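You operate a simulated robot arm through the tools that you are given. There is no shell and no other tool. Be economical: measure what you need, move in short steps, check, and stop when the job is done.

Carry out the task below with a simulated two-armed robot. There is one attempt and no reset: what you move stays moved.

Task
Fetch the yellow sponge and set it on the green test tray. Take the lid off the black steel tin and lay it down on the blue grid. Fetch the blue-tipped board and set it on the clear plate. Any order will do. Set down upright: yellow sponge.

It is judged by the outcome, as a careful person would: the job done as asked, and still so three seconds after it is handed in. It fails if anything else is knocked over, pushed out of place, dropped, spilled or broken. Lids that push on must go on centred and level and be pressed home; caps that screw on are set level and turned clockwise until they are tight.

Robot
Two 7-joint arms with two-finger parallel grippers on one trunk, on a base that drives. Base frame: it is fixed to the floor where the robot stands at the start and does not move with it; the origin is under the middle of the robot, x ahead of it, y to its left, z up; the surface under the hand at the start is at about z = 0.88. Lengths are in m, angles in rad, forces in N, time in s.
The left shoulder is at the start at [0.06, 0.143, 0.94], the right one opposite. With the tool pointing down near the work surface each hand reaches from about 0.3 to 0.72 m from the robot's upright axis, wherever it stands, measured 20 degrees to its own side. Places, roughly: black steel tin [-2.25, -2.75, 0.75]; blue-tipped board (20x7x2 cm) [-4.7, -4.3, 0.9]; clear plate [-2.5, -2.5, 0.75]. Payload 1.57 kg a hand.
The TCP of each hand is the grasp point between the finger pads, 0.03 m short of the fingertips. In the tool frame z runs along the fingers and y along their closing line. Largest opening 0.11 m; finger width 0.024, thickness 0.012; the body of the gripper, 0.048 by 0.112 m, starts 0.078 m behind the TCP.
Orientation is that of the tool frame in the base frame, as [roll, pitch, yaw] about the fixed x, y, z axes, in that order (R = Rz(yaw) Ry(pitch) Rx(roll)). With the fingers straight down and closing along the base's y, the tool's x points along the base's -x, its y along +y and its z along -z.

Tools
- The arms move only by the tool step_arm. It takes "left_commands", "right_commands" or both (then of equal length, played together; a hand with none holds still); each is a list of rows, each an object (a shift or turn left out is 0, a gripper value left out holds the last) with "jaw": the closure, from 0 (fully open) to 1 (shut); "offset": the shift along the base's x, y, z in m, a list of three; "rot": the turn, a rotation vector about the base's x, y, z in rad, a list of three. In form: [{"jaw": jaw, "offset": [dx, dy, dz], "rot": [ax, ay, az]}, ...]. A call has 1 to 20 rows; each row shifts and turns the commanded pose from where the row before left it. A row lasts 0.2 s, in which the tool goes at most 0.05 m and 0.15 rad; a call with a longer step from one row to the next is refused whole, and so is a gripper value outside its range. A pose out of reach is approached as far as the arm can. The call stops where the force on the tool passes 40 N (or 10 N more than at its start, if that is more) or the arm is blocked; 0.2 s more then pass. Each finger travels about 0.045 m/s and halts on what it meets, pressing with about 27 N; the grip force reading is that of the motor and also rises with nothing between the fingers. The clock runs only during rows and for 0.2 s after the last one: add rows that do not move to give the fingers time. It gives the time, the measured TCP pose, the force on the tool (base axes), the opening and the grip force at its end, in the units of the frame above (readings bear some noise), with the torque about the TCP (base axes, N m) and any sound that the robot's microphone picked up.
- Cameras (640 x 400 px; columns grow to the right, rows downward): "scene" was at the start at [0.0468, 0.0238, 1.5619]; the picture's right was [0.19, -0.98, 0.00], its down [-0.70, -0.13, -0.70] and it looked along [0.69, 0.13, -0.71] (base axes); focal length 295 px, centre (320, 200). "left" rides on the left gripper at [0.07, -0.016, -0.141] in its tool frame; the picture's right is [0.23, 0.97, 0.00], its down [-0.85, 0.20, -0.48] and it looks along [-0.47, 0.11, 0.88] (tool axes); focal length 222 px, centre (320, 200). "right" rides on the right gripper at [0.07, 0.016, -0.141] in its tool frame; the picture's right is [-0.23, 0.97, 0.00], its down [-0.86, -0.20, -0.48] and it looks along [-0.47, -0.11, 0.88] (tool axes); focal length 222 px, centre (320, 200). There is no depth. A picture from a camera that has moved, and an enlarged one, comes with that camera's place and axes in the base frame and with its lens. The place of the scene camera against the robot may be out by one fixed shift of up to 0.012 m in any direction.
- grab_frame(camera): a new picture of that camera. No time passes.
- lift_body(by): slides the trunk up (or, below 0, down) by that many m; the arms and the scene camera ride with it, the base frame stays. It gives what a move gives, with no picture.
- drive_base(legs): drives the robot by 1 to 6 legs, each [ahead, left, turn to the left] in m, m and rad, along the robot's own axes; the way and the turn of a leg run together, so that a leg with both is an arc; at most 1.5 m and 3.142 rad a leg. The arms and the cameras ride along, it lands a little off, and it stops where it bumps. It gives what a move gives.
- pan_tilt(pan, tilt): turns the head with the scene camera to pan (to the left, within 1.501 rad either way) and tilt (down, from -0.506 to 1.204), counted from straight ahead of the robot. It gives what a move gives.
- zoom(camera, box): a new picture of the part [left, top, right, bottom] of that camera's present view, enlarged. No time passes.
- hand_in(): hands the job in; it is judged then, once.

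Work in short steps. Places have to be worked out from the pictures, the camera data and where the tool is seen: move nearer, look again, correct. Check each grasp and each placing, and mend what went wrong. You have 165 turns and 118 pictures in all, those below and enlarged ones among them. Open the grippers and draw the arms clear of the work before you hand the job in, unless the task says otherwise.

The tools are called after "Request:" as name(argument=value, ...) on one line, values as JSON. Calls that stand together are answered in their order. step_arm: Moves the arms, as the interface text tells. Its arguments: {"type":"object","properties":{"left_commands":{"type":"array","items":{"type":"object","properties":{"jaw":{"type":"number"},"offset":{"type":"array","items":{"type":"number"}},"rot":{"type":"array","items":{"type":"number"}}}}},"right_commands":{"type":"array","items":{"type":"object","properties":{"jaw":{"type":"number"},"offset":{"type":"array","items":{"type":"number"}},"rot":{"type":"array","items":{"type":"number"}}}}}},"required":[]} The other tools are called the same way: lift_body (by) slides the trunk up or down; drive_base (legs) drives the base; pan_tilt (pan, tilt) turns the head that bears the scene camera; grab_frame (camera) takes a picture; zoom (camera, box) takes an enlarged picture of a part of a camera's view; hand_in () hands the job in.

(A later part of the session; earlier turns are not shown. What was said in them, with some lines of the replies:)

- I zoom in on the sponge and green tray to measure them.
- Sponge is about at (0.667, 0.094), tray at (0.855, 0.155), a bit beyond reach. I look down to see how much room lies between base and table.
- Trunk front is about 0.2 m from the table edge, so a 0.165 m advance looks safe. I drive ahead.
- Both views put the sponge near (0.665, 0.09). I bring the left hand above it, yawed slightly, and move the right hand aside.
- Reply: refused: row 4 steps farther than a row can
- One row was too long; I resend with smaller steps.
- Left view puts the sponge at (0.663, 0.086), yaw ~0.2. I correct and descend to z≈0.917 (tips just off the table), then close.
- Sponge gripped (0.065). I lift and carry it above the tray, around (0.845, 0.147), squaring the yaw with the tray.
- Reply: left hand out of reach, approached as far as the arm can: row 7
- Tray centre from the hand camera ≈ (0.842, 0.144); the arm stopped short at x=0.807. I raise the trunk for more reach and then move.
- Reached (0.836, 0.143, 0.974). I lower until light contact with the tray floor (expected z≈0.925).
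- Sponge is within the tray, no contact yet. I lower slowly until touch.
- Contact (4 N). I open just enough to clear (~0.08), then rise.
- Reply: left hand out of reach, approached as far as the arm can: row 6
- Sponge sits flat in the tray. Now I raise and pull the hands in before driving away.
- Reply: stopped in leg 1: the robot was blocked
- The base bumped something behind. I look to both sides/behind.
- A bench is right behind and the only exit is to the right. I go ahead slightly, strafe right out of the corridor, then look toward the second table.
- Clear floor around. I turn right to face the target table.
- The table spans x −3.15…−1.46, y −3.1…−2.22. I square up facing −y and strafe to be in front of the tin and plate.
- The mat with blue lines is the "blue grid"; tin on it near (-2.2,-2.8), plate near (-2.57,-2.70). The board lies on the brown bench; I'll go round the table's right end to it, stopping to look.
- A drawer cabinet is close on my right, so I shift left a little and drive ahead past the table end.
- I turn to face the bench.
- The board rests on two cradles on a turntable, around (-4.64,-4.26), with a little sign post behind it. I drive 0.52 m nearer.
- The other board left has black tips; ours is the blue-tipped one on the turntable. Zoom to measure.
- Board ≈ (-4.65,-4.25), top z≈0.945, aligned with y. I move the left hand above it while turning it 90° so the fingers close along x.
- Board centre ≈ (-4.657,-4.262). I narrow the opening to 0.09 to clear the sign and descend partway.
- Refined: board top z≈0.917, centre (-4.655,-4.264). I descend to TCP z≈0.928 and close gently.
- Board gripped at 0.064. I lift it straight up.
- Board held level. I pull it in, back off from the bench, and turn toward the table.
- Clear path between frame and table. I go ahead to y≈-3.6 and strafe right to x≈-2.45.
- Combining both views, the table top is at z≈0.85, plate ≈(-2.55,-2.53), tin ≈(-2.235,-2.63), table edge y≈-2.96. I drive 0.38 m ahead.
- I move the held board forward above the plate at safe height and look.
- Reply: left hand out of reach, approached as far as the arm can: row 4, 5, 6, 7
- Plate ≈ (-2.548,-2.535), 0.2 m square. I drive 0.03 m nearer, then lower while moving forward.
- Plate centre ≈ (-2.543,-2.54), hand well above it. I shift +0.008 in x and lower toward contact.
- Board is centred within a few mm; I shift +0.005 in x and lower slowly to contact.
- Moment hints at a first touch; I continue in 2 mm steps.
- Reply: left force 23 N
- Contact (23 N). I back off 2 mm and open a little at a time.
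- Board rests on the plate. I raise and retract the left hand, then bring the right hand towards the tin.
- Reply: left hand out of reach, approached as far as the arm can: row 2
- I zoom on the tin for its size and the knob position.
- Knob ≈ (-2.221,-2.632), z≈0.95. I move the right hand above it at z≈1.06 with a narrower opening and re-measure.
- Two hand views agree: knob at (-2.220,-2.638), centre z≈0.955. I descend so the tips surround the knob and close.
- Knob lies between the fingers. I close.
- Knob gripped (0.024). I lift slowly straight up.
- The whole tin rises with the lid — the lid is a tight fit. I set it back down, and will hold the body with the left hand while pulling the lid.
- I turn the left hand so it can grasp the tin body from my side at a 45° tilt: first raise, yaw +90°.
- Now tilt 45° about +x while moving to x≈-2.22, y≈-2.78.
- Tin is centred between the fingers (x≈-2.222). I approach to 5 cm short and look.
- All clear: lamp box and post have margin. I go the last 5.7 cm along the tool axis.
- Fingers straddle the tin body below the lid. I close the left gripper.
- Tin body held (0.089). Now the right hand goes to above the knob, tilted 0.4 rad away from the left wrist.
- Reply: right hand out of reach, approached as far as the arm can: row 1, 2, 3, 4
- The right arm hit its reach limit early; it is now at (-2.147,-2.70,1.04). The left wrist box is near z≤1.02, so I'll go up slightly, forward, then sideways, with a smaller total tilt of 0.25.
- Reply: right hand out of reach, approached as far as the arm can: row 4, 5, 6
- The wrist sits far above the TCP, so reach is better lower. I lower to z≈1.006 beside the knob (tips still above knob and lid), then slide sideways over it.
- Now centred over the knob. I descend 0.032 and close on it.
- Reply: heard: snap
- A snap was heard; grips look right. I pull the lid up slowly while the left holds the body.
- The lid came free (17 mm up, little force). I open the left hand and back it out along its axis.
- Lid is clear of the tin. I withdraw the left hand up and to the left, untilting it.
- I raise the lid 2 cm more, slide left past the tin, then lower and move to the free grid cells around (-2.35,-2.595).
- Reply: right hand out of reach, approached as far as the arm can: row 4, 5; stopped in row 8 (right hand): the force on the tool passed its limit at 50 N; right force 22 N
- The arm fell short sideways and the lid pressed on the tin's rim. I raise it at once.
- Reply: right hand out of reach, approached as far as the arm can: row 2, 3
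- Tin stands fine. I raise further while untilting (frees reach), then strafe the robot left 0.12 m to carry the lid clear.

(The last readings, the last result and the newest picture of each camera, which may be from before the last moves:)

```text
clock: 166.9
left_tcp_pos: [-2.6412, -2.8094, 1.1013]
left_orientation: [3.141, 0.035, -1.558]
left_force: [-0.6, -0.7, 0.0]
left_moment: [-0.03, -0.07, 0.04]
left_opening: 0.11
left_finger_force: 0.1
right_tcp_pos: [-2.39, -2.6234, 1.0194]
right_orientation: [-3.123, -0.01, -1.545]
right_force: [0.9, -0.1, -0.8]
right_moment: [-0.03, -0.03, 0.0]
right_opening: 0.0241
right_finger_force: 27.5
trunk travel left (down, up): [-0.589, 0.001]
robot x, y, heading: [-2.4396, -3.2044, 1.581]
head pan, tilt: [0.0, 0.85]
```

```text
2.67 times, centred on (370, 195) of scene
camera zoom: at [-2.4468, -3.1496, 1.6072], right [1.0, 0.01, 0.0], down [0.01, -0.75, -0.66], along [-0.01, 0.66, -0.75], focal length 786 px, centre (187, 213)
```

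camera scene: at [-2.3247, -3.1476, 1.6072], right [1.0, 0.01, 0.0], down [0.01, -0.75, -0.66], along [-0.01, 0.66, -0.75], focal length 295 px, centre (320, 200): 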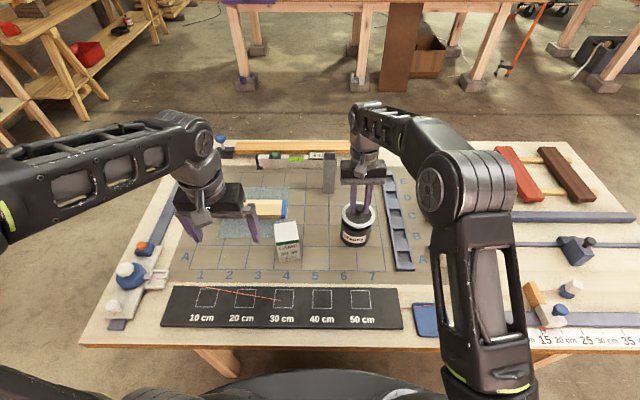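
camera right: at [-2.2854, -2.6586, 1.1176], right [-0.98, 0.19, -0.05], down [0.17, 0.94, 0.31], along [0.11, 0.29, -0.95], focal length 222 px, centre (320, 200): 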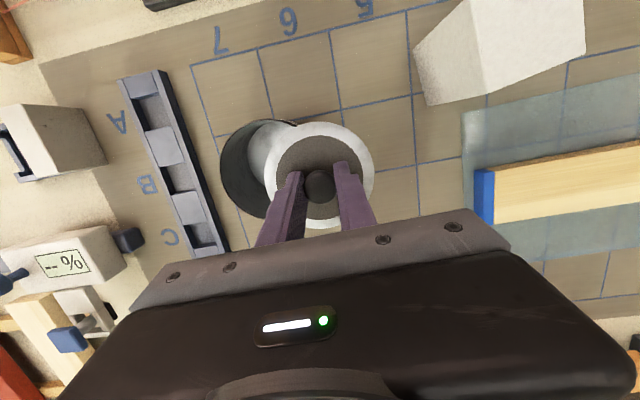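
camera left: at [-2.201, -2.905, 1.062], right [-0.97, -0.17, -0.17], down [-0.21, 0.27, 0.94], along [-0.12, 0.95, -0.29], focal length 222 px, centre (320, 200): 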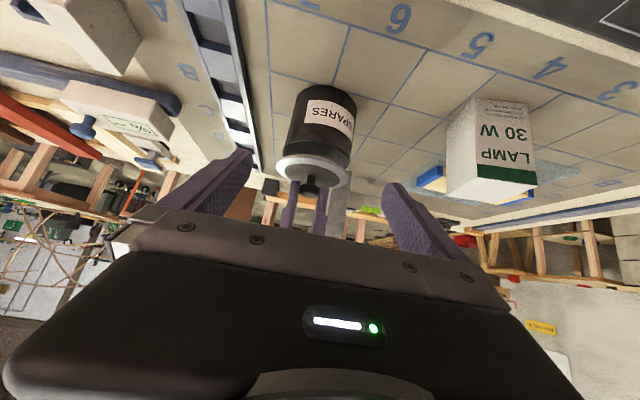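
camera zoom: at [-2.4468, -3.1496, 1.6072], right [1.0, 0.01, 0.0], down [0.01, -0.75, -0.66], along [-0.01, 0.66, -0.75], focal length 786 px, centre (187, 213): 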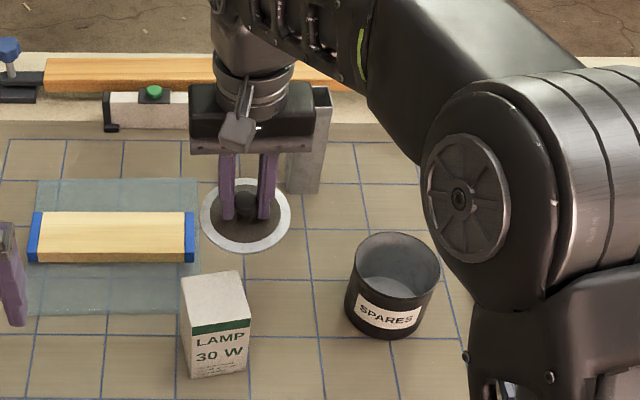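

Lid now hangs over the free area. I move to (-2.345,-2.60), lower, and restore the tilt so the lid is level.

Request:
step_arm(right_commands=[{"offset": [0.025, 0.012, 0]}, {"offset": [0.02, 0.01, -0.02]}, {"offset": [0, 0, -0.03], "rot": [-0.06, 0, 0]}, {"offset": [0, 0, -0.03], "rot": [-0.06, 0, 0]}, {"offset": [0, 0, -0.02], "rot": [-0.065, 0, 0]}, {}])

Request:
grab_frame(camera="right")

Request:
zoom(camera="scene", box=[270, 120, 470, 270])

```text
clock: 168.3
left_tcp_pos: [-2.6412, -2.8091, 1.1021]
left_orientation: [3.138, 0.036, -1.556]
left_force: [-0.1, -0.3, -0.1]
left_moment: [0.01, 0.02, 0.03]
left_opening: 0.1099
left_finger_force: 0.1
right_tcp_pos: [-2.3443, -2.6015, 0.919]
right_orientation: [-3.13, -0.196, -1.544]
right_force: [-0.1, 0.2, 1.0]
right_moment: [0.02, -0.01, -0.06]
right_opening: 0.0242
right_finger_force: 27.5
trunk travel left (down, up): [-0.589, 0.001]
robot x, y, heading: [-2.4405, -3.2116, 1.583]
head pan, tilt: [0.0, 0.85]
```

```text
26 pictures are left
camera right: at [-2.3597, -2.643, 1.0698], right [-0.98, 0.19, -0.06], down [0.17, 0.94, 0.3], along [0.11, 0.29, -0.95], focal length 222 px, centre (320, 200)
```

right: 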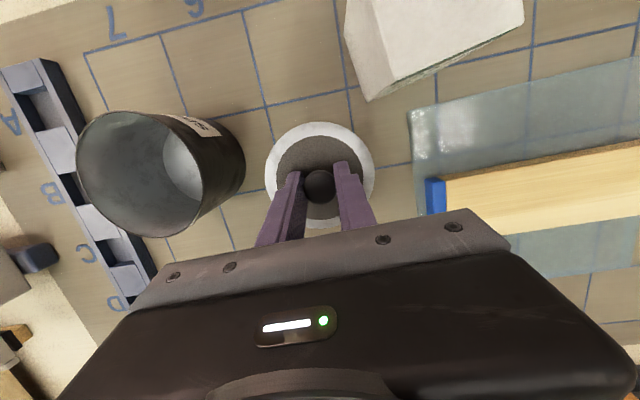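

```text
2.67 times, centred on (370, 195) of scene
camera zoom: at [-2.4449, -3.1501, 1.6072], right [1.0, 0.01, 0.0], down [0.01, -0.75, -0.66], along [-0.01, 0.66, -0.75], focal length 786 px, centre (187, 213)
```

zoom: 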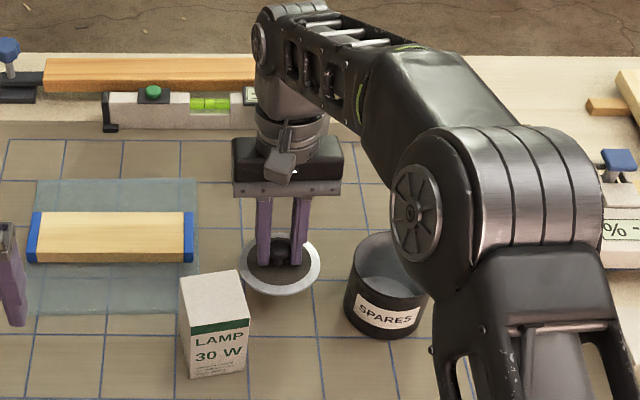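

Spot is clear. I lower toward the mat in small steps.

Request:
step_arm(right_commands=[{"offset": [0, 0, -0.012]}, {"offset": [0, 0, -0.008]}, {"offset": [0, 0, -0.005]}, {"offset": [0, 0, -0.003]}, {}])

```text
clock: 169.5
left_tcp_pos: [-2.641, -2.8097, 1.1018]
left_orientation: [3.141, 0.035, -1.558]
left_force: [0.6, 0.0, 0.6]
left_moment: [-0.01, -0.02, -0.01]
left_opening: 0.1098
left_finger_force: 0.1
right_tcp_pos: [-2.3434, -2.6007, 0.8906]
right_orientation: [-3.131, -0.196, -1.544]
right_force: [0.1, 0.6, -0.6]
right_moment: [-0.01, -0.01, 0.01]
right_opening: 0.0244
right_finger_force: 26.5
trunk travel left (down, up): [-0.589, 0.001]
robot x, y, heading: [-2.442, -3.2098, 1.584]
head pan, tilt: [0.0, 0.85]
```

Request:
step_arm(right_commands=[{"offset": [0, 0, -0.002]}, {"offset": [0, 0, -0.002]}, {"offset": [0, 0, -0.002]}, {}])

Request:
zoom(camera="scene", box=[320, 180, 400, 240])

```text
clock: 170.5
left_tcp_pos: [-2.6408, -2.8089, 1.1018]
left_orientation: [3.14, 0.035, -1.56]
left_force: [-0.2, 0.8, 0.6]
left_moment: [-0.02, 0.01, -0.01]
left_opening: 0.1099
left_finger_force: 0.0
right_tcp_pos: [-2.344, -2.6008, 0.8855]
right_orientation: [-3.133, -0.196, -1.544]
right_force: [0.7, -0.3, 5.6]
right_moment: [0.06, 0.07, -0.01]
right_opening: 0.0244
right_finger_force: 27.0
trunk travel left (down, up): [-0.589, 0.001]
robot x, y, heading: [-2.4437, -3.2055, 1.575]
head pan, tilt: [0.0, 0.85]
```

```text
6.67 times, centred on (360, 210) of scene
camera zoom: at [-2.4448, -3.1503, 1.6073], right [1.0, 0.01, 0.0], down [0.01, -0.75, -0.66], along [-0.01, 0.66, -0.75], focal length 1964 px, centre (53, 133)
```

zoom: 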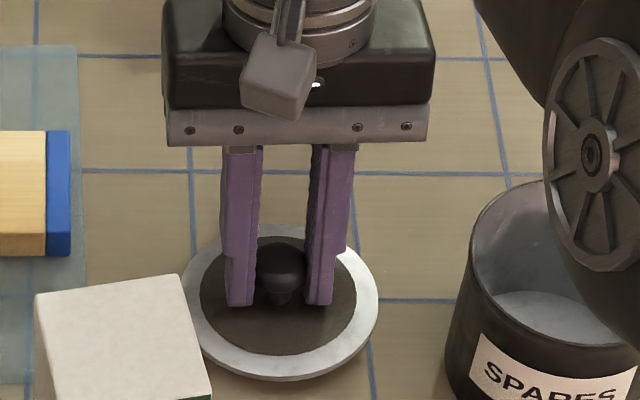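

Contact (5.6 N) and the lid looks flat. I open and lift the right hand away.

Request:
step_arm(right_commands=[{"jaw": 0.7}, {"jaw": 0.5}, {}, {"offset": [0, 0, 0.02]}, {"offset": [0, 0, 0.03], "rot": [0.06, 0, 0]}, {"offset": [0, 0, 0.035], "rot": [0.06, 0, 0]}, {"offset": [0, 0, 0.035], "rot": [0.07, 0, 0]}, {"offset": [0, -0.02, 0.035]}, {"offset": [0.02, -0.03, 0.02]}, {}])

Request:
zoom(camera="scene", box=[240, 140, 440, 280])

Request:
grab_frame(camera="right")

```text
clock: 172.7
left_tcp_pos: [-2.6397, -2.808, 1.1004]
left_orientation: [3.14, 0.034, -1.557]
left_force: [0.0, -0.4, -0.3]
left_moment: [-0.03, -0.02, -0.01]
left_opening: 0.1099
left_finger_force: 0.0
right_tcp_pos: [-2.3248, -2.65, 1.0598]
right_orientation: [-3.124, -0.007, -1.544]
right_force: [-0.1, -0.6, 0.1]
right_moment: [-0.01, -0.01, 0.0]
right_opening: 0.055
right_finger_force: 0.1
trunk travel left (down, up): [-0.589, 0.001]
robot x, y, heading: [-2.4394, -3.2091, 1.581]
head pan, tilt: [0.0, 0.85]
```

```text
2.86 times, centred on (340, 210) of scene
camera zoom: at [-2.4455, -3.1487, 1.6071], right [1.0, 0.01, 0.0], down [0.01, -0.75, -0.66], along [-0.01, 0.66, -0.75], focal length 842 px, centre (263, 171)
```

zoom: 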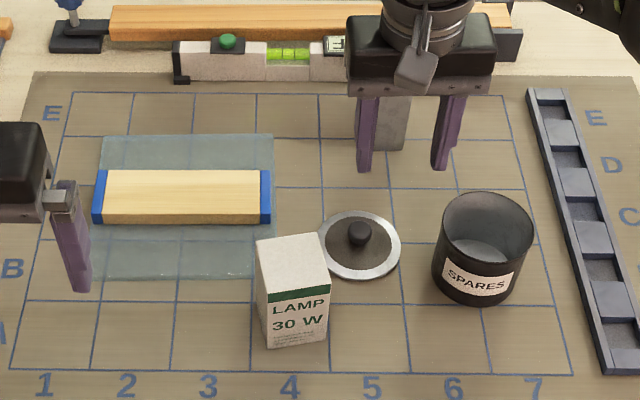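

```text
22 pictures are left
camera right: at [-2.3406, -2.7191, 1.2], right [-0.98, 0.2, -0.02], down [0.17, 0.86, 0.48], along [0.11, 0.46, -0.88], focal length 222 px, centre (320, 200)
```

right: 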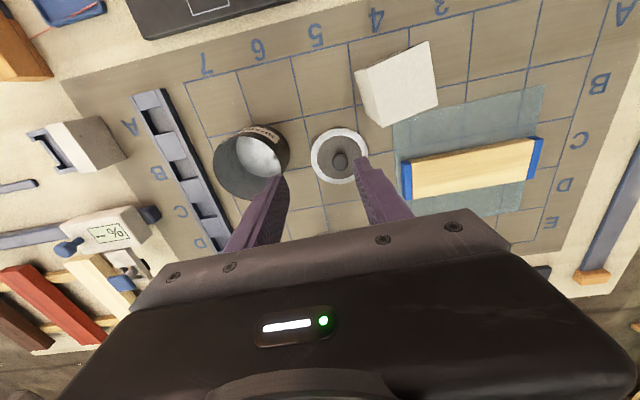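

Lid lies flat on the blue grid, board on the plate, tin upright in place. I draw both arms clear and back off a little.

Request:
step_arm(left_commands=[{"offset": [0, -0.03, 0.02]}, {"offset": [0, -0.04, 0.02]}, {"offset": [0, -0.04, 0]}, {}, {}], right_commands=[{"offset": [0, -0.03, 0.03], "jaw": 0}, {"offset": [0.02, -0.04, 0.02]}, {"offset": [0.03, -0.035, 0]}, {"offset": [0.02, -0.04, 0]}, {"offset": [0, -0.04, 0]}])

Request:
drive_base(legs=[[-0.2, 0, 0]])

Request:
grab_frame(camera="scene")

```text
clock: 173.9
left_tcp_pos: [-2.6413, -2.9212, 1.1408]
left_orientation: [3.14, 0.037, -1.558]
left_force: [-0.4, 0.1, 0.2]
left_moment: [0.05, -0.02, 0.01]
left_opening: 0.11
left_finger_force: 0.0
right_tcp_pos: [-2.2535, -2.838, 1.1118]
right_orientation: [-3.125, -0.002, -1.543]
right_force: [1.4, 0.2, 0.3]
right_moment: [0.01, -0.01, 0.0]
right_opening: 0.1101
right_finger_force: 0.1
trunk travel left (down, up): [-0.589, 0.001]
robot x, y, heading: [-2.4408, -3.2047, 1.583]
head pan, tilt: [0.0, 0.85]
```

```text
clock: 175.5
left_tcp_pos: [-2.6379, -3.12, 1.1412]
left_orientation: [3.14, 0.036, -1.557]
left_force: [0.1, -0.4, -0.4]
left_moment: [0.05, -0.02, -0.02]
left_opening: 0.1096
left_finger_force: 0.0
right_tcp_pos: [-2.2529, -3.0368, 1.1115]
right_orientation: [-3.126, -0.007, -1.544]
right_force: [-0.3, 0.0, 0.6]
right_moment: [0.04, 0.01, -0.04]
right_opening: 0.1099
right_finger_force: 0.0
trunk travel left (down, up): [-0.589, 0.001]
robot x, y, heading: [-2.4399, -3.4024, 1.584]
head pan, tilt: [0.0, 0.85]
```

```text
21 pictures are left
camera scene: at [-2.4424, -3.3513, 1.6073], right [1.0, 0.01, 0.0], down [0.01, -0.75, -0.66], along [-0.01, 0.66, -0.75], focal length 295 px, centre (320, 200)
```

scene: 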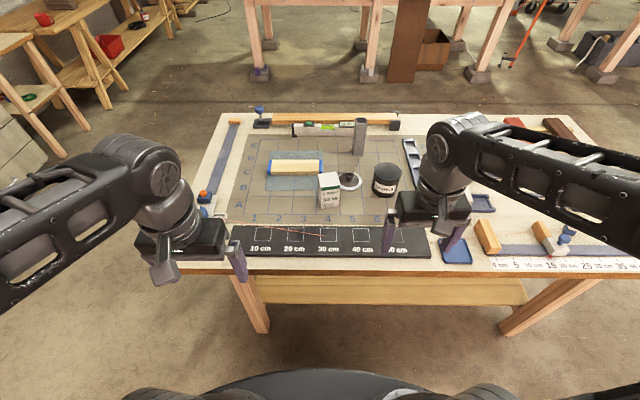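

Everything is in place and the arms are clear; I hand the job in.

Request:
hand_in()

```text
The job is handed in.
```

I handed the job in with all three parts done: the sponge is upright in the green tray, the tin's lid is flat on the blue grid, and the blue-tipped board is on the clear plate. A few contacts along the way could count against it:

- **Bench bump:** the base bumped the bench behind the starting spot while backing away from the first table. I saw nothing fall, but I did not go back to check that bench.
- **Lid pressed on the tin:** while I carried the lid away, it pressed on the open tin's rim and the arm stopped at its force limit. The tin stayed upright and about where it was.
- **Plate shift:** the clear plate moved about 5 mm when I set the board down, and one end of the board overhangs it by about 3 mm.
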